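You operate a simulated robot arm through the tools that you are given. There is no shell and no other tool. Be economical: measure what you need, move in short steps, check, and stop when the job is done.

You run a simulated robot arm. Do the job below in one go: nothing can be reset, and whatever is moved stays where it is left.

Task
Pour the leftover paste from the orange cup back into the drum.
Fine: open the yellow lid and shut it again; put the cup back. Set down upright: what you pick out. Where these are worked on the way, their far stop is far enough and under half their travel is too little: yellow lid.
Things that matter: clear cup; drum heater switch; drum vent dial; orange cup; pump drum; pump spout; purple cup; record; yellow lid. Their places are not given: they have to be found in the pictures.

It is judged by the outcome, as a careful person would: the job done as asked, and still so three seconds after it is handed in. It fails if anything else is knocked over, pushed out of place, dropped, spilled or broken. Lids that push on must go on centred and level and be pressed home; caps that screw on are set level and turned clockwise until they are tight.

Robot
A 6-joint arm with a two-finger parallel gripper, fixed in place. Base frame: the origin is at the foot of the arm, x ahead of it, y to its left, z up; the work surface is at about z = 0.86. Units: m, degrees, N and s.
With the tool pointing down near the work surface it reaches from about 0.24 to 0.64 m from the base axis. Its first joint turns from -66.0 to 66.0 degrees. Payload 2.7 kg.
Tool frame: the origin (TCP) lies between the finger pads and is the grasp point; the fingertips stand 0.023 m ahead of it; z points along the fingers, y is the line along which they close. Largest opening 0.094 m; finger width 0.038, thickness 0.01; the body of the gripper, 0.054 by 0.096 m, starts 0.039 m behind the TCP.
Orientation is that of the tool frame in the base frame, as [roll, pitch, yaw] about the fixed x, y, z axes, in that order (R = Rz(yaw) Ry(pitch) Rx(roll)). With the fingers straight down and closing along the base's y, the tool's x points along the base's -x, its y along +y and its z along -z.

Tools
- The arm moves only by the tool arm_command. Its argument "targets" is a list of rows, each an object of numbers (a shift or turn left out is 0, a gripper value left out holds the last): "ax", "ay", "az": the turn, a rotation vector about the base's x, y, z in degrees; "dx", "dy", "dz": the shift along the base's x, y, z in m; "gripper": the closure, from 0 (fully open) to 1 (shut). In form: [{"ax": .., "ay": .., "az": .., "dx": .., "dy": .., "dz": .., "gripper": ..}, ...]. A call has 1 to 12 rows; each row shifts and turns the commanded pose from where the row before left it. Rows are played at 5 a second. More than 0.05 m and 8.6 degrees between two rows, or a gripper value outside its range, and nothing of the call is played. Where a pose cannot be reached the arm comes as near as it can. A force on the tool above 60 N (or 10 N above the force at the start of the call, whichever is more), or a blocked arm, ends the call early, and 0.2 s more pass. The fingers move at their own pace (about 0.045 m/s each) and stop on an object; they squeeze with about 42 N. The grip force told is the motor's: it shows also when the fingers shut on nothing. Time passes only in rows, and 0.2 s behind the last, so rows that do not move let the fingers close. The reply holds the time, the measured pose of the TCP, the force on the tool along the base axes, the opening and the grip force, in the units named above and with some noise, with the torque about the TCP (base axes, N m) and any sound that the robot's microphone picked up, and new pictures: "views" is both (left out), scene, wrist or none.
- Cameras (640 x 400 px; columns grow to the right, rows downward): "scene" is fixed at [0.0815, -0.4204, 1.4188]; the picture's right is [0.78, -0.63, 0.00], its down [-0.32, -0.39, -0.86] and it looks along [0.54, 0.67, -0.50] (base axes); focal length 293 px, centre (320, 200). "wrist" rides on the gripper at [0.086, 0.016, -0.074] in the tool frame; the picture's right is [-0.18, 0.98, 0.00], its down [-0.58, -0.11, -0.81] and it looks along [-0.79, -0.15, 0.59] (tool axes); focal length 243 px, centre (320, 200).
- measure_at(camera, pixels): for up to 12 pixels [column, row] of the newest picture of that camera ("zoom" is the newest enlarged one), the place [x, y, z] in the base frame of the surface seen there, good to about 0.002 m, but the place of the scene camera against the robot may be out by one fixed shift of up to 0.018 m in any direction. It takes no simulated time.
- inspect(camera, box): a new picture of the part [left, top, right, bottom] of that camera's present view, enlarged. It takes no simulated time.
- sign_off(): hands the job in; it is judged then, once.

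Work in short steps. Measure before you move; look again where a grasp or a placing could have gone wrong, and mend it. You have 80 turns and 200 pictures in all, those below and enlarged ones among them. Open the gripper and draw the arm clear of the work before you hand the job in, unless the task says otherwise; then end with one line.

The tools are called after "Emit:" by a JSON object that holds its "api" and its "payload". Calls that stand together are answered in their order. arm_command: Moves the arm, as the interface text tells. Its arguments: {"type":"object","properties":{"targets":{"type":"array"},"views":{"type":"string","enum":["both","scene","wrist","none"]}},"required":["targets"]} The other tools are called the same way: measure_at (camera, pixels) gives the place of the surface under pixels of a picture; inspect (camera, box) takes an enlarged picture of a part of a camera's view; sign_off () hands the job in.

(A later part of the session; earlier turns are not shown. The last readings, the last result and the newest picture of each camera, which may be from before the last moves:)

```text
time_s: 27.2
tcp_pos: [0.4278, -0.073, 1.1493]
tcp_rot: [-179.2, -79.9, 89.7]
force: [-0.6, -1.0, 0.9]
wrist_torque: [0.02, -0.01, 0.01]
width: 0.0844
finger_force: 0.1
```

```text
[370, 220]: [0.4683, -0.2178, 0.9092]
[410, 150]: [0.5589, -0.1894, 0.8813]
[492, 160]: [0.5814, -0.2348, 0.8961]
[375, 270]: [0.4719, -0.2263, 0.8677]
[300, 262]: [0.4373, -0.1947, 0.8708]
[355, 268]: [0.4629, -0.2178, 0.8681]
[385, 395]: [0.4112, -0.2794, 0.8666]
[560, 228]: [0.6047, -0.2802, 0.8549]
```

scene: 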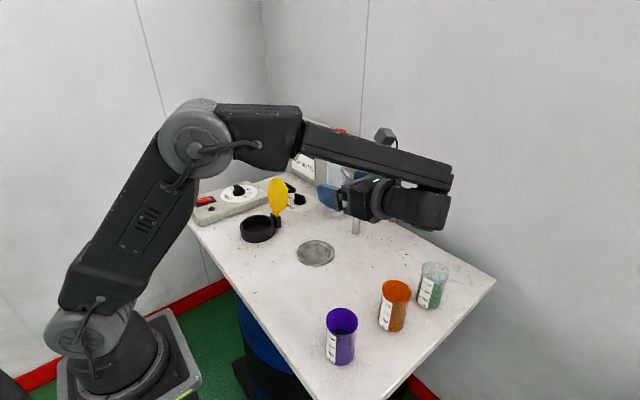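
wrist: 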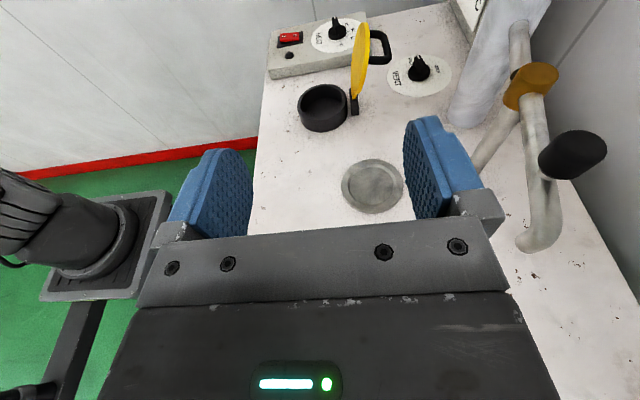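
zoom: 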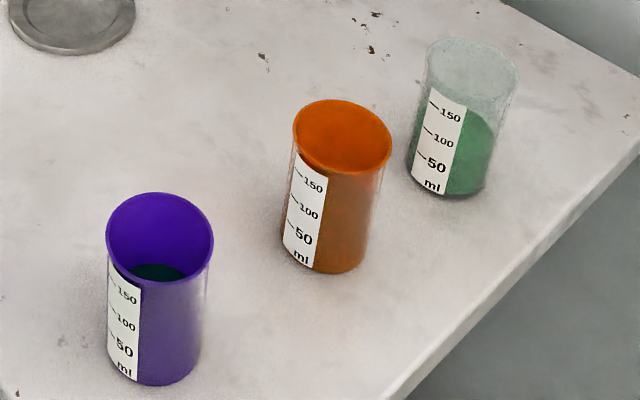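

Orange cup: centre ≈(0.462, -0.191), radius ≈0.029, rim z≈0.956; clear cup left edge x≈0.549, purple right edge x≈0.357: room for the fingers. Go to a pre-grasp south of it (y≈-0.30), still high.

Emit:
{"api": "arm_command", "payload": {"targets": [{"dx": 0.007, "dy": -0.045}, {"dx": 0.007, "dy": -0.045}, {"dx": 0.007, "dy": -0.045}, {"dx": 0.007, "dy": -0.045}, {"dx": 0.006, "dy": -0.045}, {"dz": -0.03}, {"dz": -0.03}, {"dz": -0.03}]}}

```text
time_s: 29.0
tcp_pos: [0.4508, -0.1418, 0.9999]
tcp_rot: [-179.6, -79.9, 90.1]
force: [0.6, 0.5, 0.3]
wrist_torque: [0.01, 0.02, 0.03]
width: 0.0846
finger_force: 0.0
out of reach, approached as far as the arm can: row 1, 2, 3, 4, 5
```

scene: 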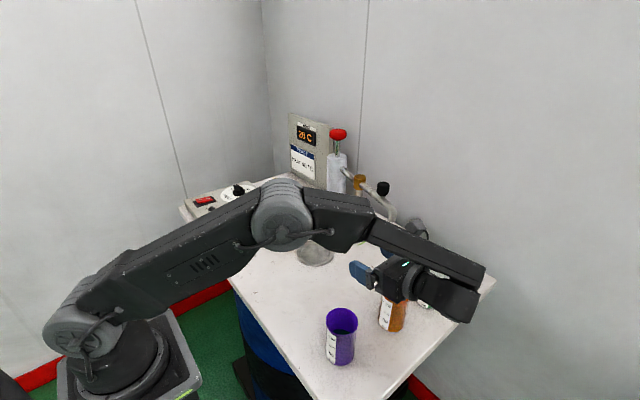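
wrist: 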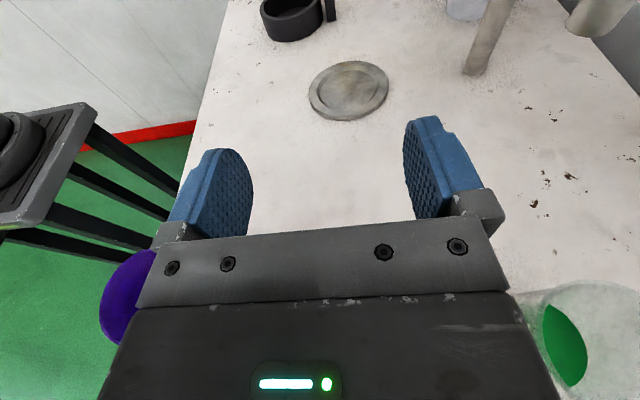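

Too sideways for the wrist there (stopped at y≈-0.142, still above the cups, nothing touched). Rise, yaw the tool 40° so it points (0.64,0.77), then move to the pre-grasp south-west of the cup, high.

Emit:
{"api": "arm_command", "payload": {"targets": [{"dz": 0.04}, {"dz": 0.04}, {"az": -8}, {"az": -8}, {"az": -8}, {"az": -8}, {"az": -8}, {"dx": -0.0115, "dy": -0.03}, {"dx": -0.0115, "dy": -0.03}, {"dx": -0.0115, "dy": -0.03}, {"dx": -0.0115, "dy": -0.03}]}}

```text
time_s: 31.4
tcp_pos: [0.4086, -0.2577, 1.0789]
tcp_rot: [-179.5, -79.8, 50.0]
force: [-0.6, 0.1, 0.6]
wrist_torque: [0.0, -0.01, 0.03]
width: 0.0846
finger_force: 0.0
out of reach, approached as far as the arm can: row 2
```

scene: 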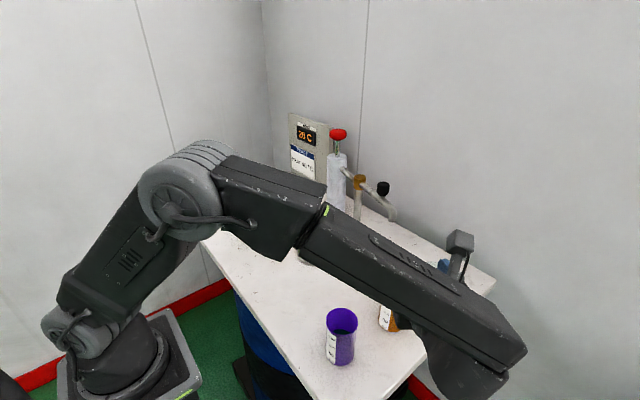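
wrist: 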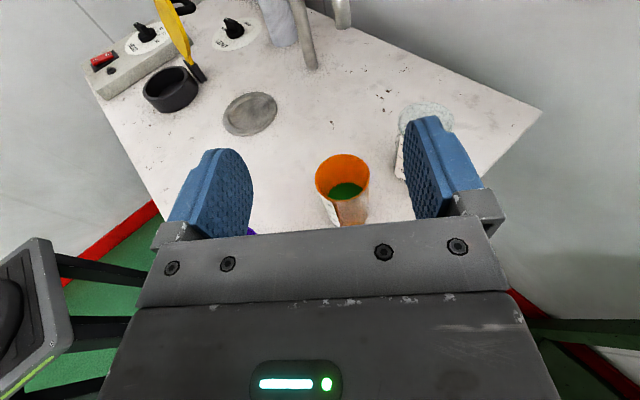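

The wrist camera now sees the orange cup at (342,190) with green paste inside, between the fingers. Measure its rim.

Emit:
{"api": "measure_at", "payload": {"camera": "wrist", "pixels": [[316, 178], [369, 176], [342, 155], [344, 201], [345, 190], [343, 225], [405, 125], [400, 160], [430, 105], [251, 230]]}}

Emit:
{"api": "inspect", "payload": {"camera": "wrist", "box": [290, 130, 410, 230]}}

Emit:
{"api": "measure_at", "payload": {"camera": "scene", "pixels": [[470, 385], [500, 370], [440, 340], [420, 330]]}}

```text
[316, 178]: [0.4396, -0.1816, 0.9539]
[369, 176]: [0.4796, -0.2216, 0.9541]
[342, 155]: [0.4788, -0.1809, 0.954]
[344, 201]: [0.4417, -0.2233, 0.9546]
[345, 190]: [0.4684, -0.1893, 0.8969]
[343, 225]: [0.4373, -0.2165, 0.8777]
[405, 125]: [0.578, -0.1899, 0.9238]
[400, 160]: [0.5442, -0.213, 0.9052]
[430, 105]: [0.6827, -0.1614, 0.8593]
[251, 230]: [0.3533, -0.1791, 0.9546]
```

```text
4.00 times, centred on (350, 180) of wrist
```

zoom: 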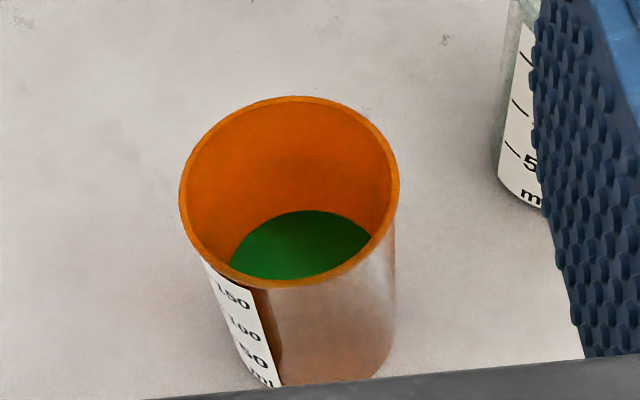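

```text
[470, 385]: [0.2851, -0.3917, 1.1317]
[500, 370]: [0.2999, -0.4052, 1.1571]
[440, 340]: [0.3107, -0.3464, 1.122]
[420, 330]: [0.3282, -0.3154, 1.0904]
```

Cup centre in robot frame ≈(0.460, -0.2015), rim 0.954, paste level 0.897; the hole is then ≈(0.389, 0.267). Align sideways 3 mm and descend to z≈0.915 at the pre-grasp, wide open.

Emit:
{"api": "arm_command", "payload": {"targets": [{"dx": 0.0025, "dy": -0.002, "dz": -0.04, "gripper": 0.0}, {"dz": -0.04}, {"dz": -0.04}, {"dz": -0.042}, {}]}}

```text
time_s: 32.6
tcp_pos: [0.409, -0.2615, 0.9168]
tcp_rot: [-179.8, -80.0, 50.2]
force: [0.1, -0.2, 0.3]
wrist_torque: [0.02, 0.0, -0.04]
width: 0.0941
finger_force: 0.0
```

scene: 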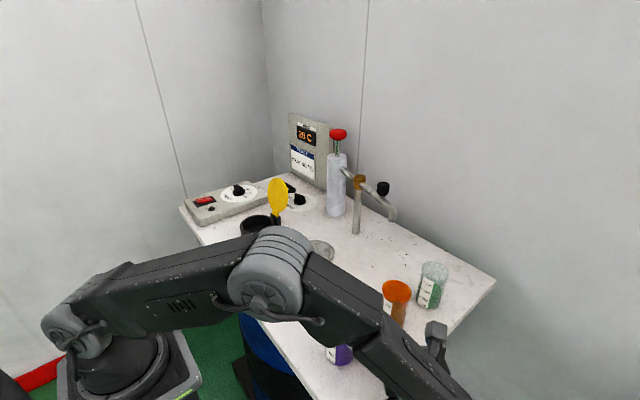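
wrist: 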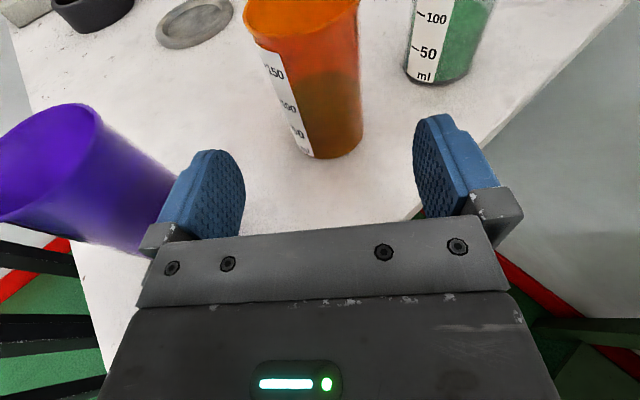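

Aligned; left finger clears the purple cup by ~2.5 cm. Advance 7.6 cm along the tool.

Emit:
{"api": "arm_command", "payload": {"targets": [{"dx": 0.0122, "dy": 0.0146}, {"dx": 0.0122, "dy": 0.0146}, {"dx": 0.0122, "dy": 0.0146}, {"dx": 0.0122, "dy": 0.0146}, {}]}}

```text
time_s: 33.8
tcp_pos: [0.4574, -0.2008, 0.9157]
tcp_rot: [-179.4, -79.8, 49.9]
force: [-0.3, -0.3, 1.4]
wrist_torque: [0.04, 0.02, -0.02]
width: 0.0938
finger_force: 0.1
```

scene: 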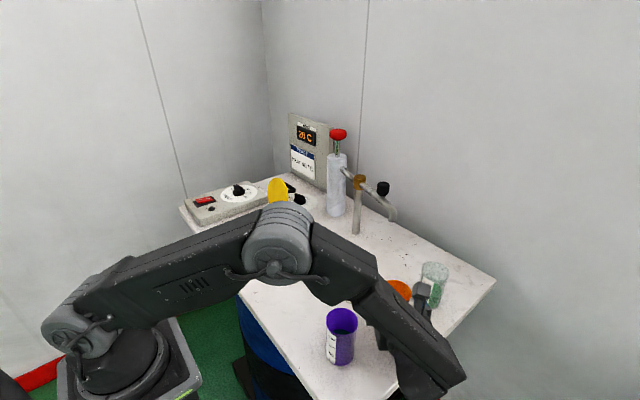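
wrist: 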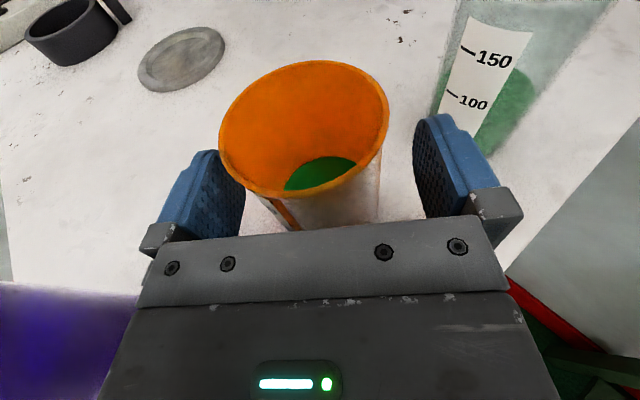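

Cup is centred between the fingers. Close.

Emit:
{"api": "arm_command", "payload": {"targets": [{"gripper": 1.0}, {}, {}, {}, {}], "views": "wrist"}}

```text
time_s: 35.0
tcp_pos: [0.4584, -0.2028, 0.9161]
tcp_rot: [-179.4, -79.9, 49.9]
force: [0.1, -0.6, 0.6]
wrist_torque: [-0.01, -0.02, 0.01]
width: 0.0568
finger_force: 42.3
```

wrist: 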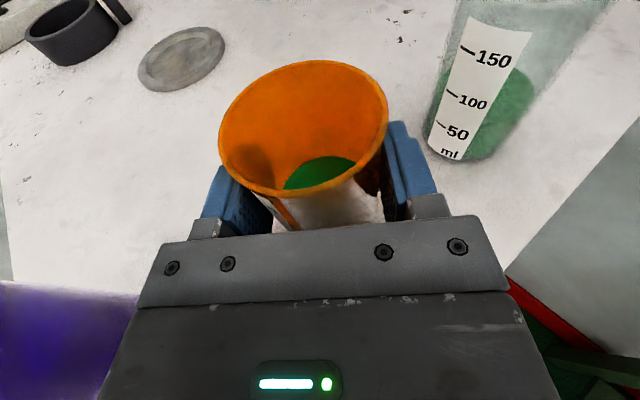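

Held firmly (0.057). Lift slowly, straight up.

Emit:
{"api": "arm_command", "payload": {"targets": [{"dz": 0.01}, {"dz": 0.02}, {"dz": 0.03}, {"dz": 0.035}, {"dz": 0.035}, {"dz": 0.035}]}}

```text
time_s: 36.4
tcp_pos: [0.4594, -0.2018, 1.0835]
tcp_rot: [-179.3, -79.8, 49.8]
force: [0.9, 0.2, -0.7]
wrist_torque: [-0.01, 0.0, 0.02]
width: 0.0566
finger_force: 42.0
```

scene: 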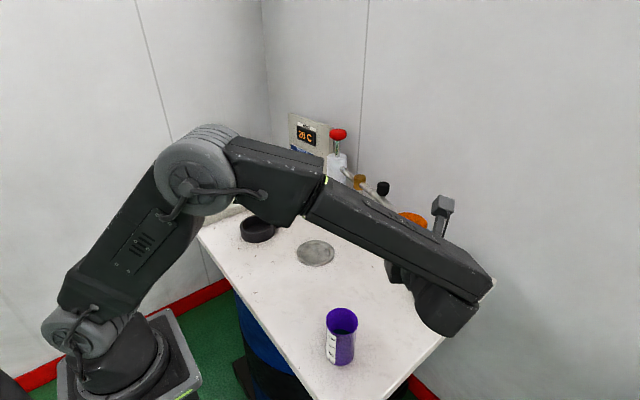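
wrist: 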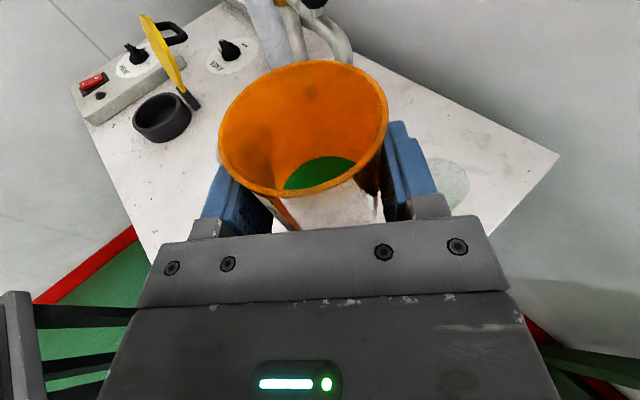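

Carry it level toward the hole, turning the yaw gradually by +30°.

Emit:
{"api": "arm_command", "payload": {"targets": [{"dx": -0.0084, "dy": 0.02}, {"dx": -0.0084, "dy": 0.03}, {"dx": -0.0084, "dy": 0.04}, {"dx": -0.0084, "dy": 0.04, "az": 3}, {"dx": -0.0084, "dy": 0.04, "az": 3}, {"dx": -0.0084, "dy": 0.04, "az": 4}, {"dx": -0.0084, "dy": 0.04, "az": 4}, {"dx": -0.0084, "dy": 0.04, "az": 4}, {"dx": -0.0084, "dy": 0.035, "az": 4}, {"dx": -0.0084, "dy": 0.03, "az": 4}, {"dx": -0.0084, "dy": 0.025, "az": 4}, {"dx": -0.0084, "dy": 0.02}]}}

```text
time_s: 39.0
tcp_pos: [0.3597, 0.1995, 1.0838]
tcp_rot: [-179.1, -80.0, 79.7]
force: [-0.1, 0.4, -0.6]
wrist_torque: [0.01, 0.01, -0.02]
width: 0.0567
finger_force: 42.2
```

scene: 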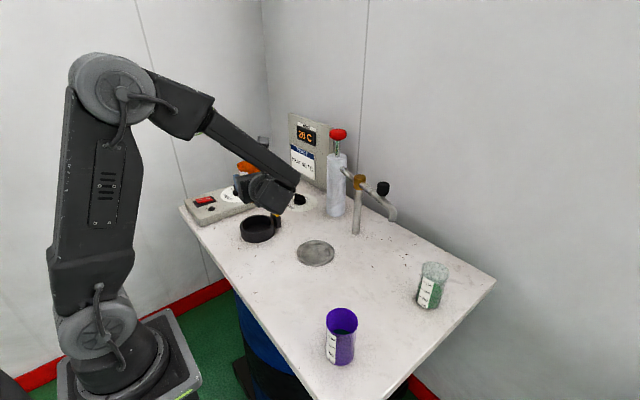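
wrist: 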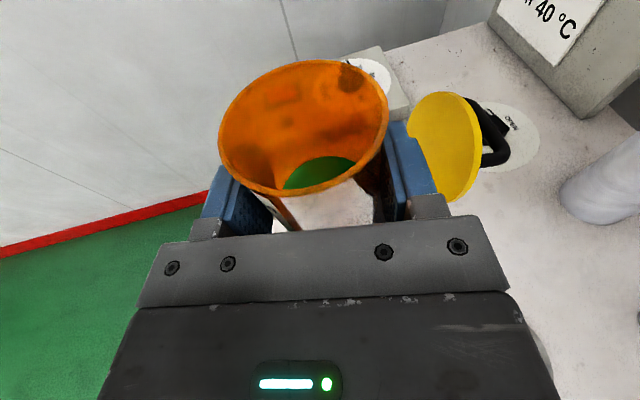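

Cup steady. Move over to the pour point (0.3585, 0.272) and lower to z≈0.985 (cup bottom ~0.93, above collar 0.895).

Emit:
{"api": "arm_command", "payload": {"targets": [{"dy": 0.03}, {"dx": -0.001, "dy": 0.03}, {"dy": 0.0125, "dz": -0.02}, {"dz": -0.03}, {"dz": -0.03}, {"dz": -0.018}]}}

Emit:
{"api": "inspect", "payload": {"camera": "scene", "box": [200, 130, 320, 250]}}

```text
time_s: 40.4
tcp_pos: [0.3553, 0.2705, 0.9836]
tcp_rot: [-179.4, -79.9, 79.9]
force: [-0.8, 0.1, -1.6]
wrist_torque: [-0.01, -0.02, 0.0]
width: 0.0566
finger_force: 41.7
```

scene: 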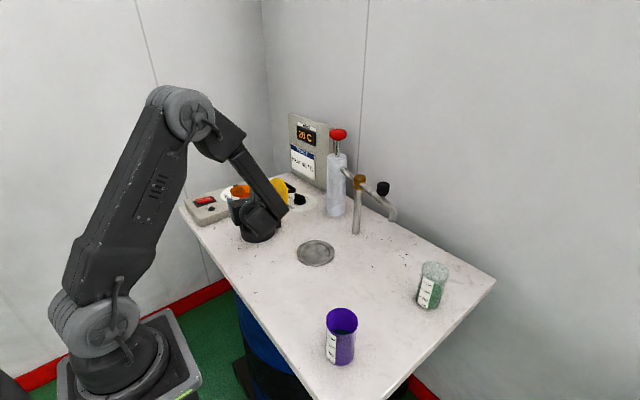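
wrist: 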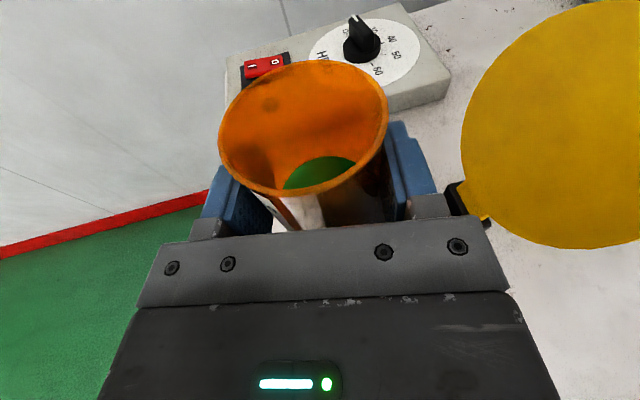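

```text
3.33 times, centred on (260, 190) of scene
```

zoom: 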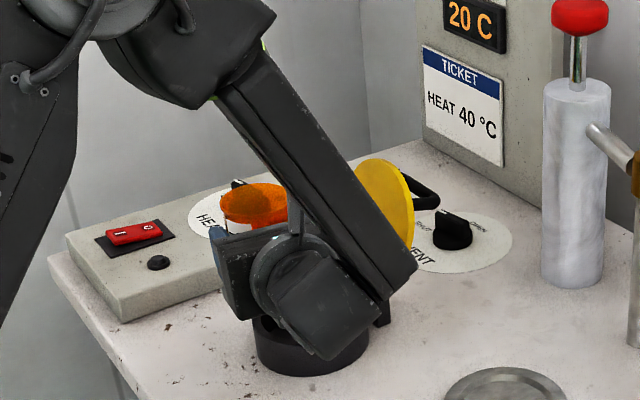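

Before tipping, I yaw another -10° (about the TCP) so the camera stays farther from the lid, shifting slightly to (0.36, 0.277).

Emit:
{"api": "arm_command", "payload": {"targets": [{"az": -5, "dx": 0.0025, "dy": 0.0035}, {"az": -5, "dx": 0.0025, "dy": 0.0035}, {}], "views": "none"}}

```text
time_s: 41.2
tcp_pos: [0.3616, 0.2764, 0.984]
tcp_rot: [-179.4, -79.8, 69.9]
force: [-0.3, 0.1, -1.5]
wrist_torque: [-0.01, 0.03, -0.01]
width: 0.0565
finger_force: 41.9
```

Reached. Tip about the tool's horizontal axis by 56° (paste should reach the lip near 63°).

Emit:
{"api": "arm_command", "payload": {"targets": [{"ax": 2.74, "ay": 7.52}, {"ax": 2.74, "ay": 7.52}, {"ax": 2.74, "ay": 7.52}, {"ax": 2.74, "ay": 7.52}, {"ax": 2.74, "ay": 7.52}, {"ax": 2.74, "ay": 7.52}, {"ax": 2.74, "ay": 7.52}, {}]}}

Emit:
{"api": "inspect", "payload": {"camera": "scene", "box": [200, 130, 320, 250]}}

```text
time_s: 43.0
tcp_pos: [0.3613, 0.2762, 0.9831]
tcp_rot: [-96.1, -33.2, -7.8]
force: [0.9, -0.8, -0.9]
wrist_torque: [0.01, -0.01, -0.01]
width: 0.0566
finger_force: 41.9
```

scene: 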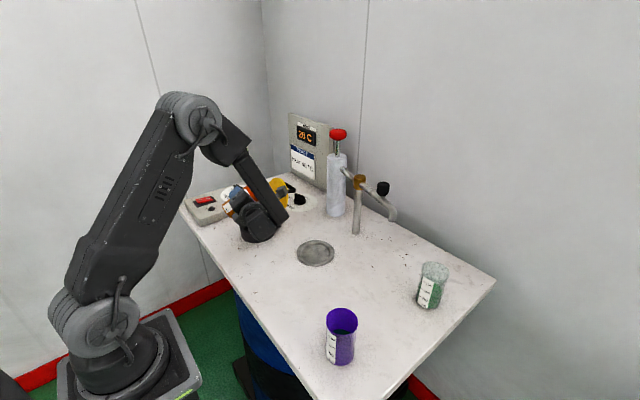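
wrist: 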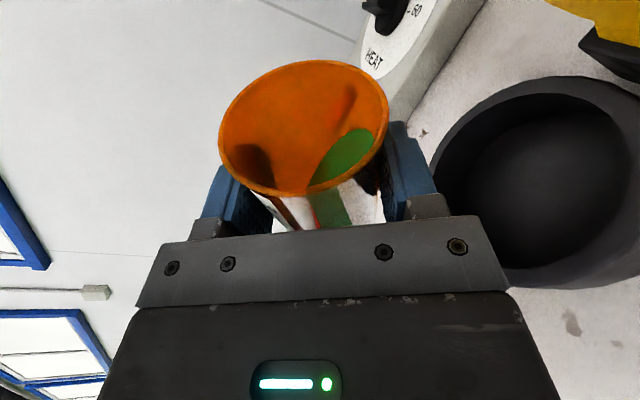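

```text
3.33 times, centred on (260, 190) of scene
```

zoom: 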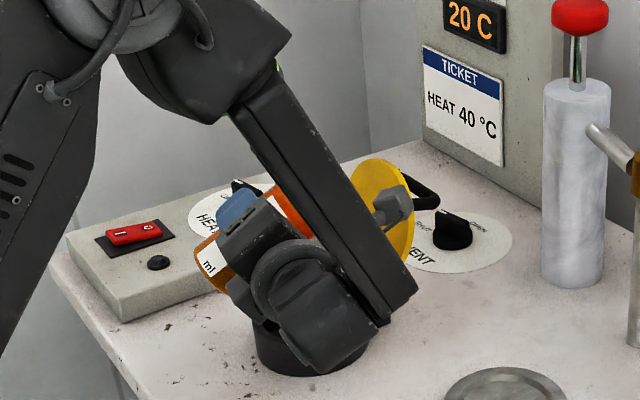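

Paste nears the lip; the wrist view shows the collar below right. The camera housing appears near the lid at zoom (390,205): measure it.

Emit:
{"api": "measure_at", "payload": {"camera": "zoom", "pixels": [[390, 205], [405, 195], [380, 220], [375, 175], [400, 235], [405, 180]]}}

Emit:
{"api": "measure_at", "payload": {"camera": "wrist", "pixels": [[384, 100], [378, 150], [350, 185], [450, 100], [540, 80], [625, 120], [580, 290], [505, 280], [590, 35]]}}

```text
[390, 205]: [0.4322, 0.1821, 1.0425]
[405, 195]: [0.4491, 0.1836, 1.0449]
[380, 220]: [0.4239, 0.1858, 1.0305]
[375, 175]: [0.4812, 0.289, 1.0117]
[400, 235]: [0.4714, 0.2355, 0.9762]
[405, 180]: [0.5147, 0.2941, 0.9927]
```

```text
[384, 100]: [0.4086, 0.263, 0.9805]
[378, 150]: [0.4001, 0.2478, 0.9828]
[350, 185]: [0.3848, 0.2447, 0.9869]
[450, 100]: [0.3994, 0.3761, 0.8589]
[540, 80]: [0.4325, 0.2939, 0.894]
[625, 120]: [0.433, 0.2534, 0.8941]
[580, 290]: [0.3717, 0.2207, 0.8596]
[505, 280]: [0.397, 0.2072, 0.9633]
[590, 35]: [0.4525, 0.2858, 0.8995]
```

Housing is ~4 cm from the lid; lip at (0.409, 0.263) over the hole. Tip slowly on to ~72° and let it flow.

Emit:
{"api": "arm_command", "payload": {"targets": [{"ax": 1.37, "ay": 3.76}, {"ax": 1.37, "ay": 3.76, "dz": -0.003}, {"ax": 1.37, "ay": 3.76, "dz": -0.003}, {"ax": 1.37, "ay": 3.76, "dz": -0.002}, {}, {}], "views": "wrist"}}

```text
time_s: 44.4
tcp_pos: [0.3607, 0.2752, 0.9756]
tcp_rot: [-92.7, -17.6, -9.4]
force: [-0.5, 0.0, -0.9]
wrist_torque: [-0.05, -0.01, 0.02]
width: 0.0566
finger_force: 42.2
```

wrist: 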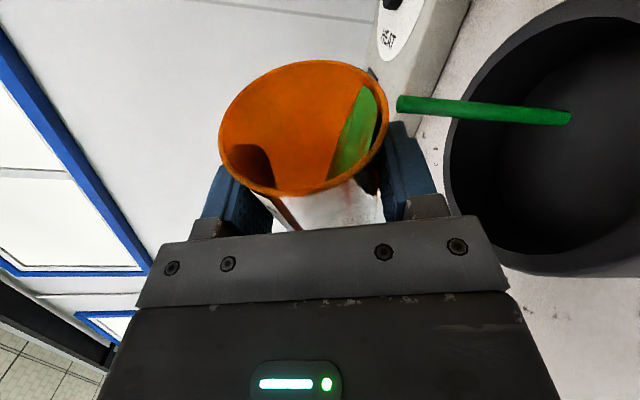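

The green stream lands inside the collar (570,118). Keep tipping slowly.

Emit:
{"api": "arm_command", "payload": {"targets": [{}, {}, {}, {"ax": 1.37, "ay": 3.76}, {}, {"ax": 1.37, "ay": 3.76}, {}, {"ax": 1.37, "ay": 3.76}, {}, {"ax": 1.37, "ay": 3.76}, {}, {}], "views": "wrist"}}

```text
time_s: 47.0
tcp_pos: [0.3621, 0.2753, 0.9752]
tcp_rot: [-89.8, -1.9, -9.9]
force: [0.3, 0.6, -0.5]
wrist_torque: [0.0, -0.03, 0.01]
width: 0.0565
finger_force: 41.6
```

wrist: 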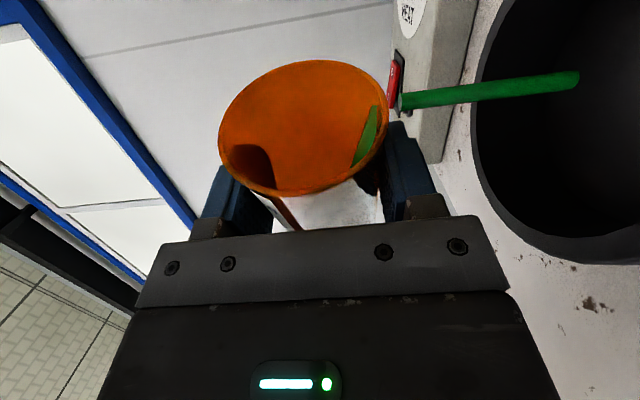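

Still flowing into the hole, little left. Continue to ~112° with a small +x shift to keep the lip over the hole.

Emit:
{"api": "arm_command", "payload": {"targets": [{}, {"ax": 1.37, "ay": 3.76, "dx": 0.002}, {}, {"ax": 1.37, "ay": 3.76, "dx": 0.002}, {}, {"ax": 1.37, "ay": 3.76, "dx": 0.002}, {}, {"ax": 1.37, "ay": 3.76, "dx": 0.002}, {}, {"ax": 1.37, "ay": 3.76}, {}, {"ax": 1.37, "ay": 3.76}]}}

```text
time_s: 49.6
tcp_pos: [0.3703, 0.2754, 0.975]
tcp_rot: [-85.4, 21.8, -9.1]
force: [-0.5, 0.8, -1.0]
wrist_torque: [-0.01, 0.01, -0.01]
width: 0.0561
finger_force: 42.0
```

scene: 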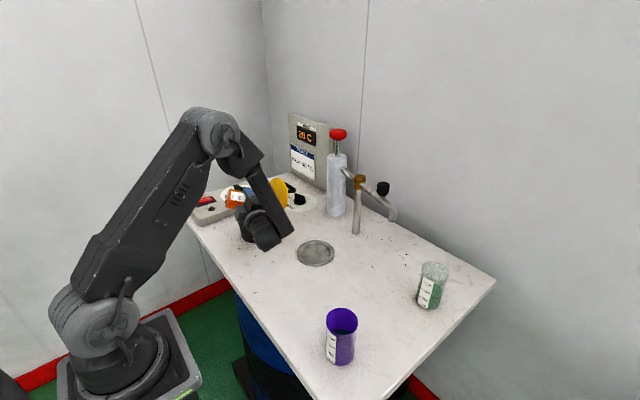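
wrist: 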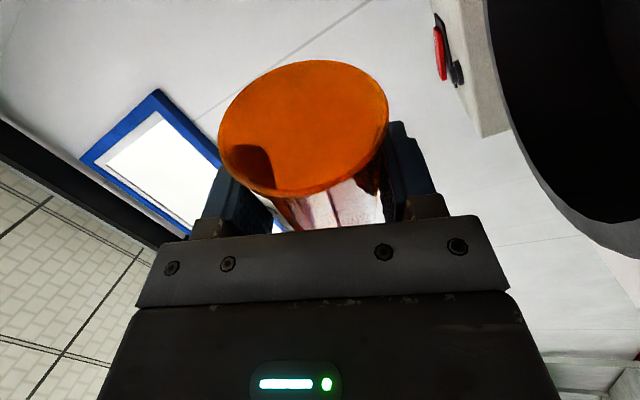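

The cup looks empty. Wait and tip a bit further for the dregs, then look closely.

Emit:
{"api": "arm_command", "payload": {"targets": [{"ax": 1.37, "ay": 3.76}, {"ax": 1.37, "ay": 3.76}, {}, {}, {}, {}, {}, {}], "views": "none"}}

Emit:
{"api": "inspect", "payload": {"camera": "wrist", "box": [190, 40, 410, 240]}}

```text
time_s: 51.4
tcp_pos: [0.3706, 0.2759, 0.9751]
tcp_rot: [-83.6, 29.5, -8.3]
force: [-0.4, -1.1, -0.2]
wrist_torque: [-0.04, 0.03, -0.01]
width: 0.0561
finger_force: 42.3
```

```text
2.00 times, centred on (300, 140) of wrist
```

zoom: 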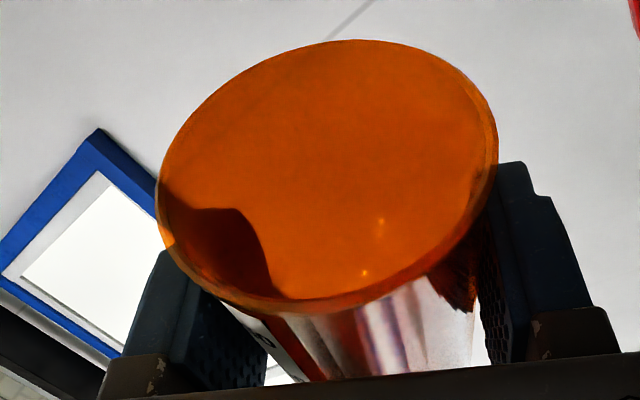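

Empty. Roll back along the same path.

Emit:
{"api": "arm_command", "payload": {"targets": [{"ax": -2.74, "ay": -7.52, "dx": -0.004}, {"ax": -2.74, "ay": -7.52, "dx": -0.004}, {"ax": -2.74, "ay": -7.52}, {"ax": -2.74, "ay": -7.52}, {"ax": -2.74, "ay": -7.52}, {"ax": -2.74, "ay": -7.52}, {"ax": -2.74, "ay": -7.52}, {"ax": -2.74, "ay": -7.52}, {"ax": -2.74, "ay": -7.52, "dz": 0.005}, {"ax": -2.74, "ay": -7.52, "dz": 0.005}, {"ax": -2.74, "ay": -7.52, "dz": 0.01}, {"ax": -2.74, "ay": -7.52, "dz": 0.01}], "views": "none"}}

Emit:
{"api": "arm_command", "payload": {"targets": [{"ax": -2.74, "ay": -7.52, "dz": 0.02}, {"ax": -2.74, "ay": -7.52, "dz": 0.02}, {"ax": -2.74, "ay": -7.52, "dz": 0.02}, {"dz": 0.02}]}}

```text
time_s: 54.0
tcp_pos: [0.3603, 0.2754, 1.0067]
tcp_rot: [-111.2, -64.3, 3.8]
force: [-0.6, -0.2, -0.3]
wrist_torque: [-0.01, 0.01, 0.01]
width: 0.0561
finger_force: 41.8
```

```text
time_s: 55.0
tcp_pos: [0.362, 0.2753, 1.0834]
tcp_rot: [-180.0, -79.8, 70.4]
force: [0.5, 0.4, 0.0]
wrist_torque: [0.02, 0.02, 0.03]
width: 0.0558
finger_force: 42.0
```

scene: 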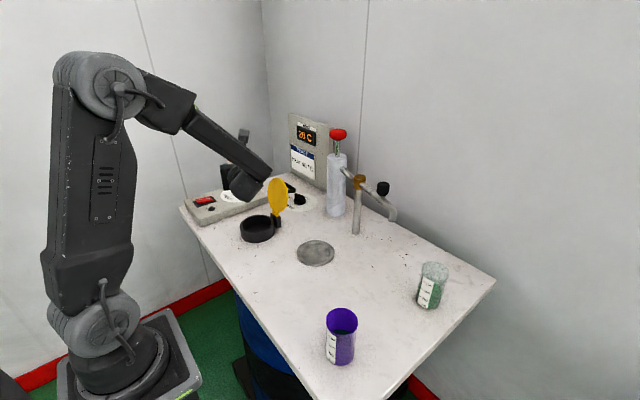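
wrist: 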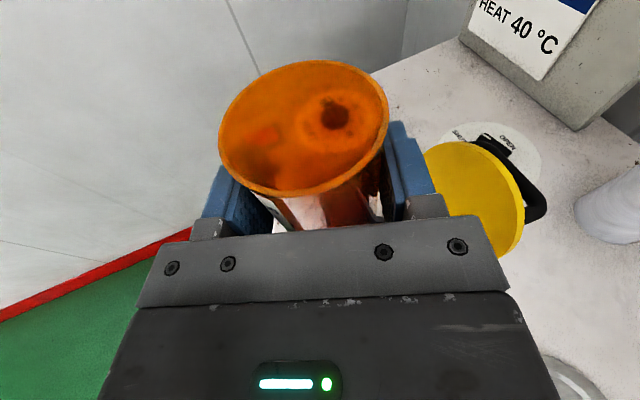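

Cup empty, upright again. Carry it back to above its old place, yaw -20°.

Emit:
{"api": "arm_command", "payload": {"targets": [{"dx": 0.0, "dy": -0.0398, "az": -2}, {"dx": 0.0, "dy": -0.0398, "az": -2}, {"dx": 0.005, "dy": -0.0398, "az": -2}, {"dx": 0.01, "dy": -0.0398, "az": -2}, {"dx": 0.01, "dy": -0.0398, "az": -2}, {"dx": 0.01, "dy": -0.0398, "az": -2}, {"dx": 0.01, "dy": -0.0398, "az": -2}, {"dx": 0.01, "dy": -0.0398, "az": -2}, {"dx": 0.01, "dy": -0.0398, "az": -2}, {"dx": 0.011, "dy": -0.0398, "az": -2}, {"dx": 0.011, "dy": -0.0398}, {"dx": 0.01, "dy": -0.0398}]}}

```text
time_s: 57.6
tcp_pos: [0.4558, -0.2014, 1.087]
tcp_rot: [-179.4, -79.8, 50.0]
force: [0.3, 0.1, -1.1]
wrist_torque: [-0.01, -0.01, 0.02]
width: 0.0559
finger_force: 42.2
```

scene: 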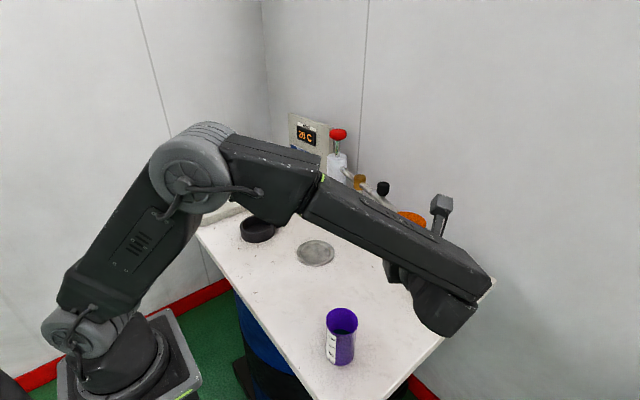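
wrist: 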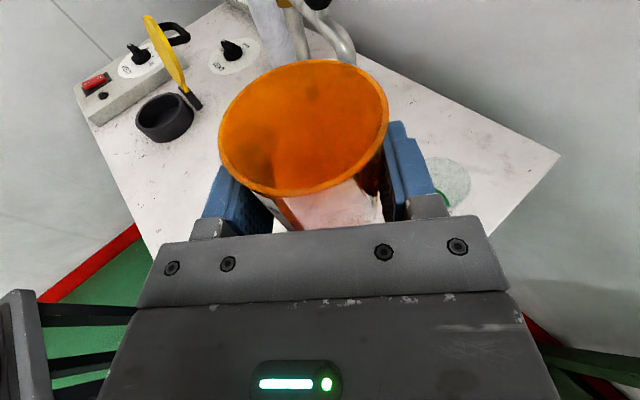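

Descend to just above the old height, then slowly.

Emit:
{"api": "arm_command", "payload": {"targets": [{"dx": 0.0028, "dz": -0.04}, {"dz": -0.04}, {"dz": -0.04}, {"dz": -0.03}, {"dz": -0.012}, {"dz": -0.006}, {}]}}

```text
time_s: 59.2
tcp_pos: [0.4615, -0.2004, 0.9178]
tcp_rot: [-179.4, -79.9, 49.9]
force: [-0.5, -0.6, -0.2]
wrist_torque: [-0.03, -0.04, 0.01]
width: 0.0555
finger_force: 42.4
```

scene: 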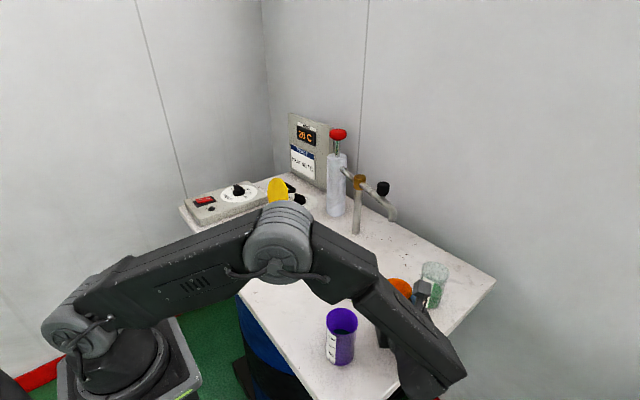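
wrist: 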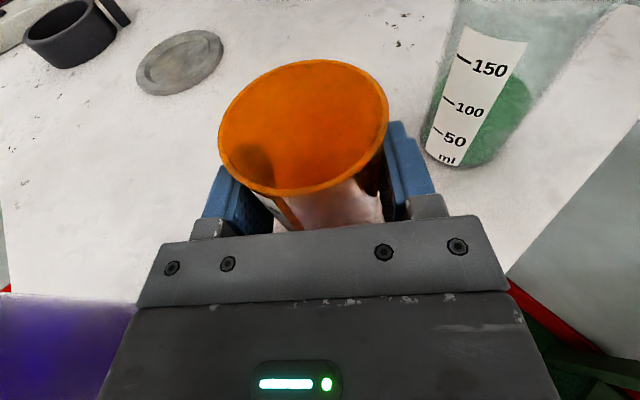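

No contact yet; lower in 1 mm steps and watch the vertical force.

Emit:
{"api": "arm_command", "payload": {"targets": [{"dx": -0.001, "dz": -0.001}, {"dz": -0.001}, {}, {}], "views": "none"}}

```text
time_s: 60.2
tcp_pos: [0.4613, -0.2005, 0.9157]
tcp_rot: [-179.6, -79.9, 50.2]
force: [-0.9, -0.3, 3.9]
wrist_torque: [-0.05, 0.01, -0.05]
width: 0.0557
finger_force: 41.8
```

Touching down (+3.9 N). Open the fingers and check.

Emit:
{"api": "arm_command", "payload": {"targets": [{"gripper": 0.7}, {"gripper": 0.0}, {}, {}, {}], "views": "wrist"}}

```text
time_s: 61.4
tcp_pos: [0.4616, -0.2001, 0.915]
tcp_rot: [-179.5, -79.8, 49.9]
force: [0.2, -0.2, 0.5]
wrist_torque: [-0.02, -0.01, 0.02]
width: 0.0941
finger_force: 0.1
```

wrist: 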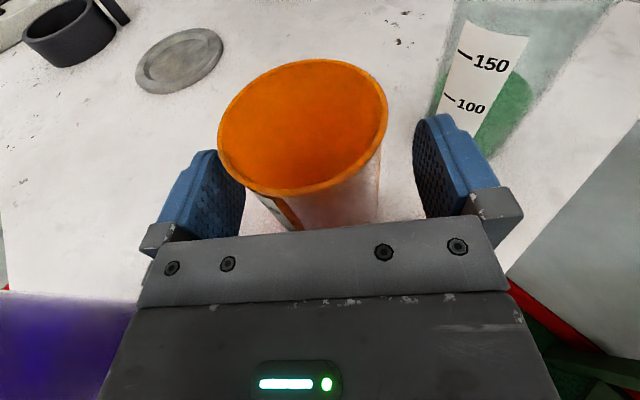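

Cup stands upright and free. Draw back along the tool 8 cm, then rise.

Emit:
{"api": "arm_command", "payload": {"targets": [{"dx": -0.0129, "dy": -0.0153}, {"dx": -0.0129, "dy": -0.0153}, {"dx": -0.0129, "dy": -0.0153}, {"dx": -0.0129, "dy": -0.0153}, {"dz": 0.04}, {"dz": 0.045}, {"dz": 0.045}, {"dz": 0.045}]}}

Emit:
{"api": "measure_at", "payload": {"camera": "wrist", "pixels": [[316, 178], [369, 176], [342, 155], [344, 201]]}}

```text
time_s: 63.2
tcp_pos: [0.4097, -0.2648, 1.0916]
tcp_rot: [-178.8, -79.9, 49.5]
force: [-0.9, -1.2, 0.8]
wrist_torque: [-0.01, 0.02, 0.02]
width: 0.0941
finger_force: 0.1
```

scene: 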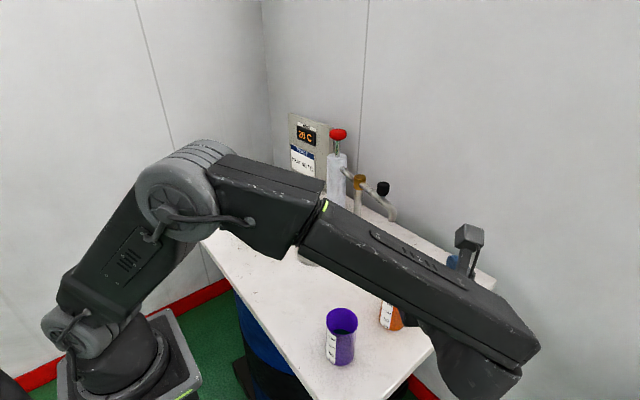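
wrist: 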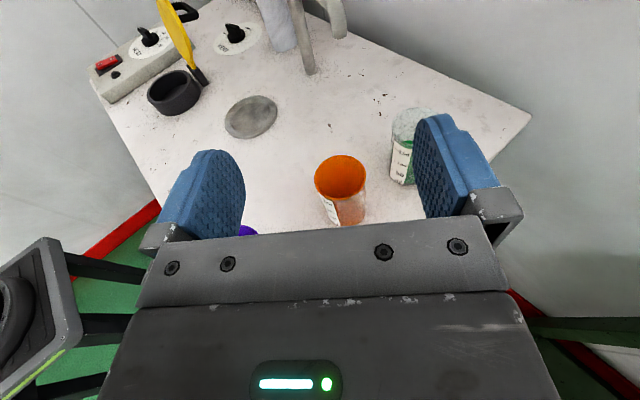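

```text
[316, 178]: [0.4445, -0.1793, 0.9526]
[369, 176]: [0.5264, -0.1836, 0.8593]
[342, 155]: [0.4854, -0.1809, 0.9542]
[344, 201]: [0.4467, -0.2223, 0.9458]
```

Cup is back at ≈(0.463,-0.199). Now return for the lid: move north while turning yaw back.

Emit:
{"api": "arm_command", "payload": {"targets": [{"dy": 0.03, "dz": 0.01}, {"dy": 0.03, "dz": 0.01, "az": 3}, {"dy": 0.03, "dz": 0.01, "az": 3}, {"dy": 0.03, "dz": 0.01, "az": 3}, {"dy": 0.03, "dz": 0.01, "az": 3}, {"dy": 0.03, "dz": 0.01, "az": 4}, {"dy": 0.03, "dz": 0.01, "az": 4}, {"dy": 0.03, "dz": 0.01, "az": 4}, {"dy": 0.03, "dz": 0.01, "az": 4}, {"dy": 0.03, "dz": 0.01, "az": 4}, {"dy": 0.03, "dz": 0.01, "az": 4}, {"dy": 0.03, "az": 4}], "views": "none"}}

Emit:
{"api": "arm_command", "payload": {"targets": [{"ax": -8, "dy": 0.016, "dx": 0.009, "gripper": 0.5}, {"ax": -8, "dy": 0.016, "dx": 0.009}, {"ax": -8, "dy": 0.016, "dx": 0.009}, {"ax": -8, "dy": 0.016, "dx": 0.009}, {"ax": -8, "dy": 0.016, "dx": 0.009}, {"ax": -8, "dy": 0.016, "dx": 0.009}, {"ax": -8, "dy": 0.016, "dx": 0.009}, {"ax": -8, "dy": 0.016, "dx": 0.009}, {"ax": -8, "dy": 0.016, "dx": 0.009}, {"ax": -8, "dy": 0.016, "dx": 0.009}, {}]}}

```text
time_s: 65.8
tcp_pos: [0.409, 0.0996, 1.2034]
tcp_rot: [-179.3, -79.8, 89.9]
force: [-0.1, 0.9, 0.3]
wrist_torque: [0.03, -0.05, 0.0]
width: 0.0939
finger_force: 0.0
```

```text
time_s: 68.2
tcp_pos: [0.4945, 0.2548, 1.1816]
tcp_rot: [-179.4, 0.3, 90.0]
force: [-0.1, 0.0, 0.6]
wrist_torque: [-0.03, 0.02, 0.0]
width: 0.047
finger_force: 0.0
out of reach, approached as far as the arm can: row 10
```

scene: 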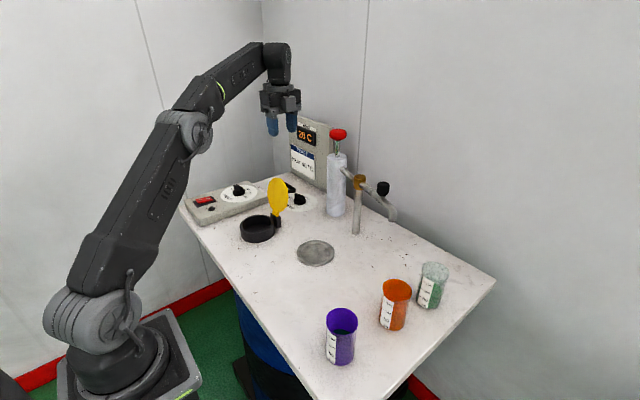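
wrist: 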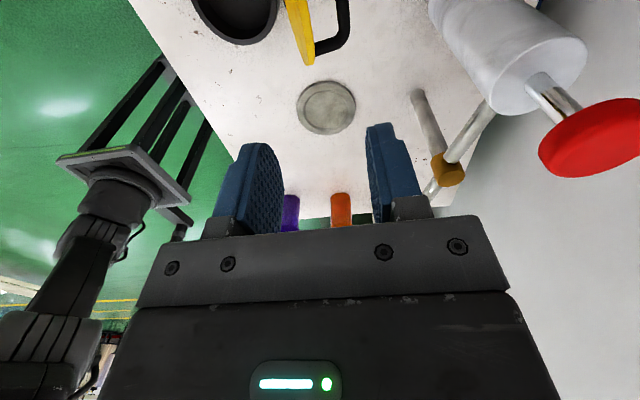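

Vertical again. Go to the handle's release position (0.516, 0.272): first above it with ~0.03 opening.

Emit:
{"api": "arm_command", "payload": {"targets": [{"dx": 0.0115, "dy": 0.0085, "dz": -0.045, "gripper": 0.68}, {"dx": 0.0115, "dy": 0.0085, "dz": -0.045}, {"dz": -0.03}, {}]}}

Emit:
{"api": "inspect", "payload": {"camera": "scene", "box": [225, 130, 345, 250]}}

```text
time_s: 69.2
tcp_pos: [0.5201, 0.2704, 1.064]
tcp_rot: [-179.4, 0.1, 90.0]
force: [0.0, -0.2, 0.1]
wrist_torque: [-0.05, -0.03, 0.0]
width: 0.03
finger_force: 0.0
```

scene: 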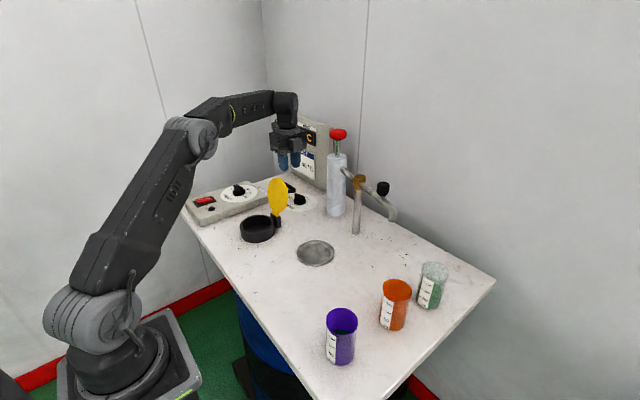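
wrist: 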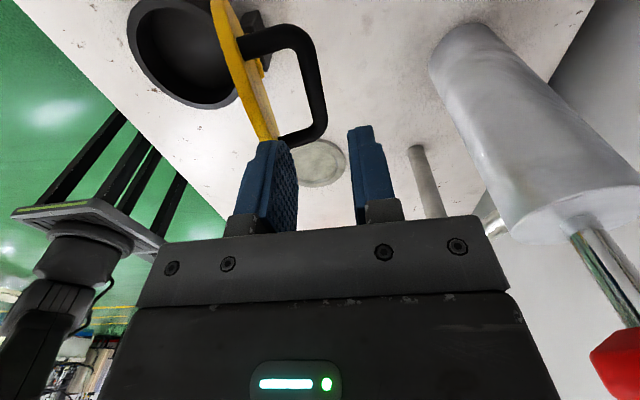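

```text
3.33 times, centred on (285, 190) of scene
```

zoom: 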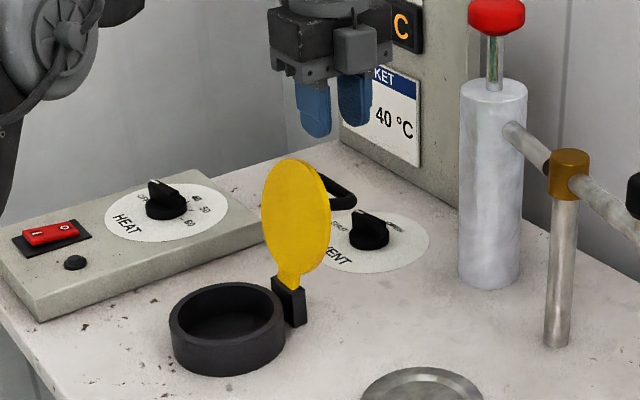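

Measure the handle's far bar in the wrist picture (about (318,90)) to align the fingers.

Emit:
{"api": "measure_at", "payload": {"camera": "wrist", "pixels": [[318, 100], [313, 75], [300, 40], [322, 125], [295, 140], [262, 130]]}}

```text
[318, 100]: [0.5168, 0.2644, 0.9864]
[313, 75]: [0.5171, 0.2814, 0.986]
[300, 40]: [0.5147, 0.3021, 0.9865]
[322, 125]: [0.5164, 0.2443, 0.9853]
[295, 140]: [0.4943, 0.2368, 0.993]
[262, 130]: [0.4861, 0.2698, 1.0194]
```

Bar at x≈0.517, z≈0.982; the lid's top edge is at x≈0.486, so I narrow the opening to ~0.024, shift to x≈0.518 and descend, then grip.

Emit:
{"api": "arm_command", "payload": {"targets": [{"dx": -0.002, "dy": 0.002, "gripper": 0.745}, {"dz": -0.03}, {"dz": -0.03}, {"dz": -0.019}, {"gripper": 1.0}, {}, {}]}}

```text
time_s: 70.8
tcp_pos: [0.5147, 0.2727, 0.9858]
tcp_rot: [-179.1, 0.2, 89.8]
force: [-22.3, -1.4, 0.1]
wrist_torque: [-0.46, 0.14, -1.81]
width: 0.0117
finger_force: 45.0
```

scene: 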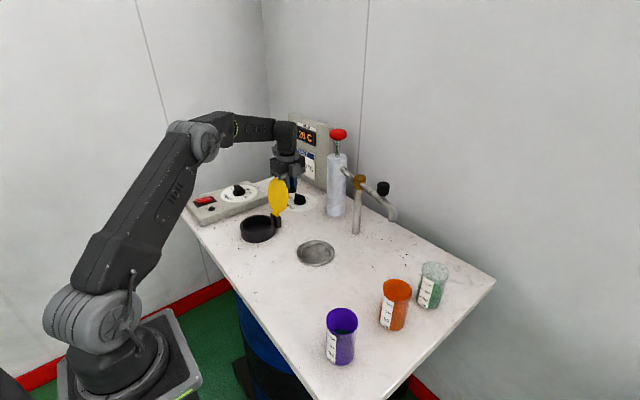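
wrist: 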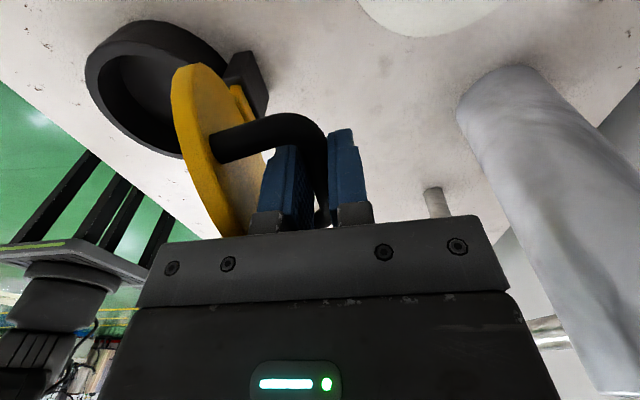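

Gripped. Close along the arc about the hinge (0.455, 0.9035), r 0.098, tool vertical with the bar turning in the pads: first 35°.

Emit:
{"api": "arm_command", "payload": {"targets": [{"dx": -0.0125, "dz": 0.0082}, {"dx": -0.0136, "dz": 0.0062}, {"dx": -0.0143, "dz": 0.004}, {"dx": -0.0149, "dz": 0.0019}]}}

```text
time_s: 71.8
tcp_pos: [0.461, 0.2739, 1.0085]
tcp_rot: [-179.6, 0.0, 89.9]
force: [2.1, 11.2, -11.7]
wrist_torque: [1.15, -0.08, -1.66]
width: 0.0117
finger_force: 45.3
```

scene: 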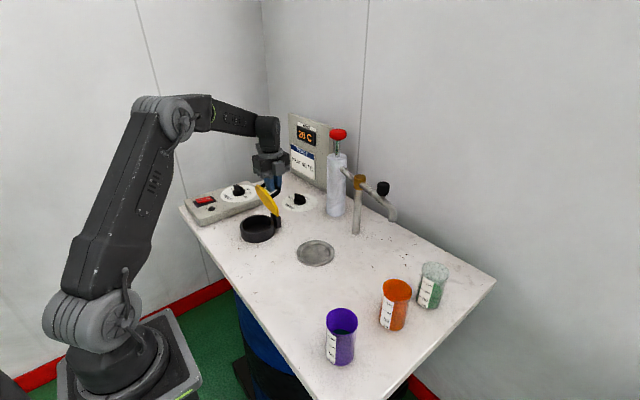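
wrist: 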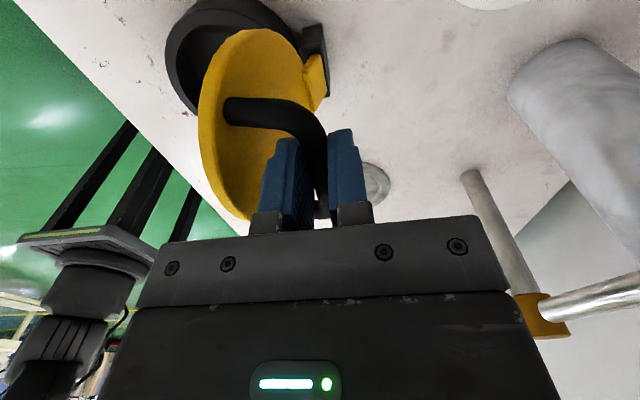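

Lid follows at ~65° open, small forces. Continue.

Emit:
{"api": "arm_command", "payload": {"targets": [{"dx": -0.0149, "dz": -0.0015}, {"dx": -0.0147, "dz": -0.0032}, {"dx": -0.0142, "dz": -0.005}, {"dx": -0.0132, "dz": -0.007}]}}

```text
time_s: 72.8
tcp_pos: [0.4026, 0.2713, 0.9899]
tcp_rot: [-179.4, -0.1, 90.0]
force: [-16.8, 12.7, 26.9]
wrist_torque: [0.66, 0.07, -1.75]
width: 0.0119
finger_force: 44.9
```

scene: 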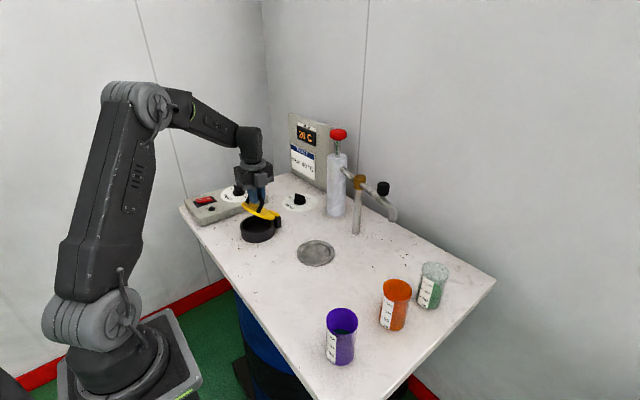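
wrist: 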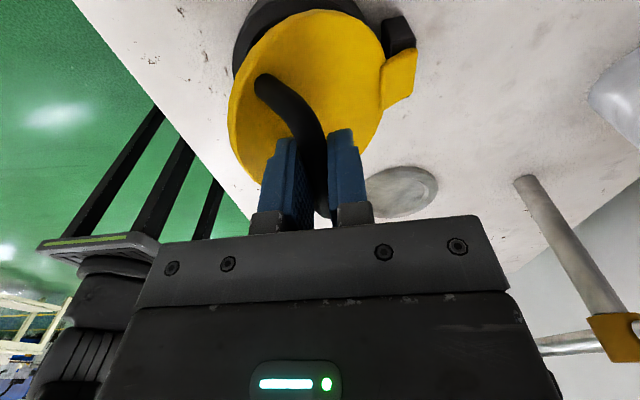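

Slight outward push (-17,+27 N); I widen the arc by ~1.5 mm and continue.

Emit:
{"api": "arm_command", "payload": {"targets": [{"dx": -0.0126, "dz": -0.0078}, {"dx": -0.0107, "dz": -0.0104}, {"dx": -0.0089, "dz": -0.0121}]}}

```text
time_s: 73.6
tcp_pos: [0.3716, 0.2726, 0.9559]
tcp_rot: [-179.6, 0.1, 90.1]
force: [1.1, 15.4, 0.2]
wrist_torque: [0.55, -0.12, -0.49]
width: 0.0114
finger_force: 44.9
```

scene: 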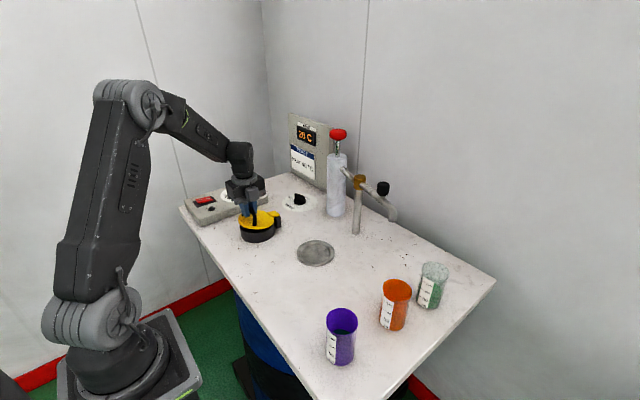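
wrist: 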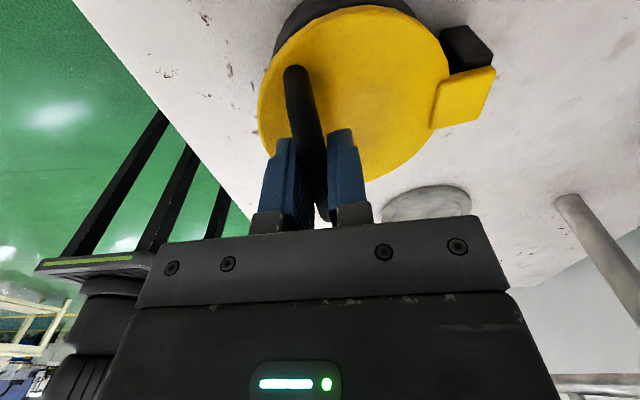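

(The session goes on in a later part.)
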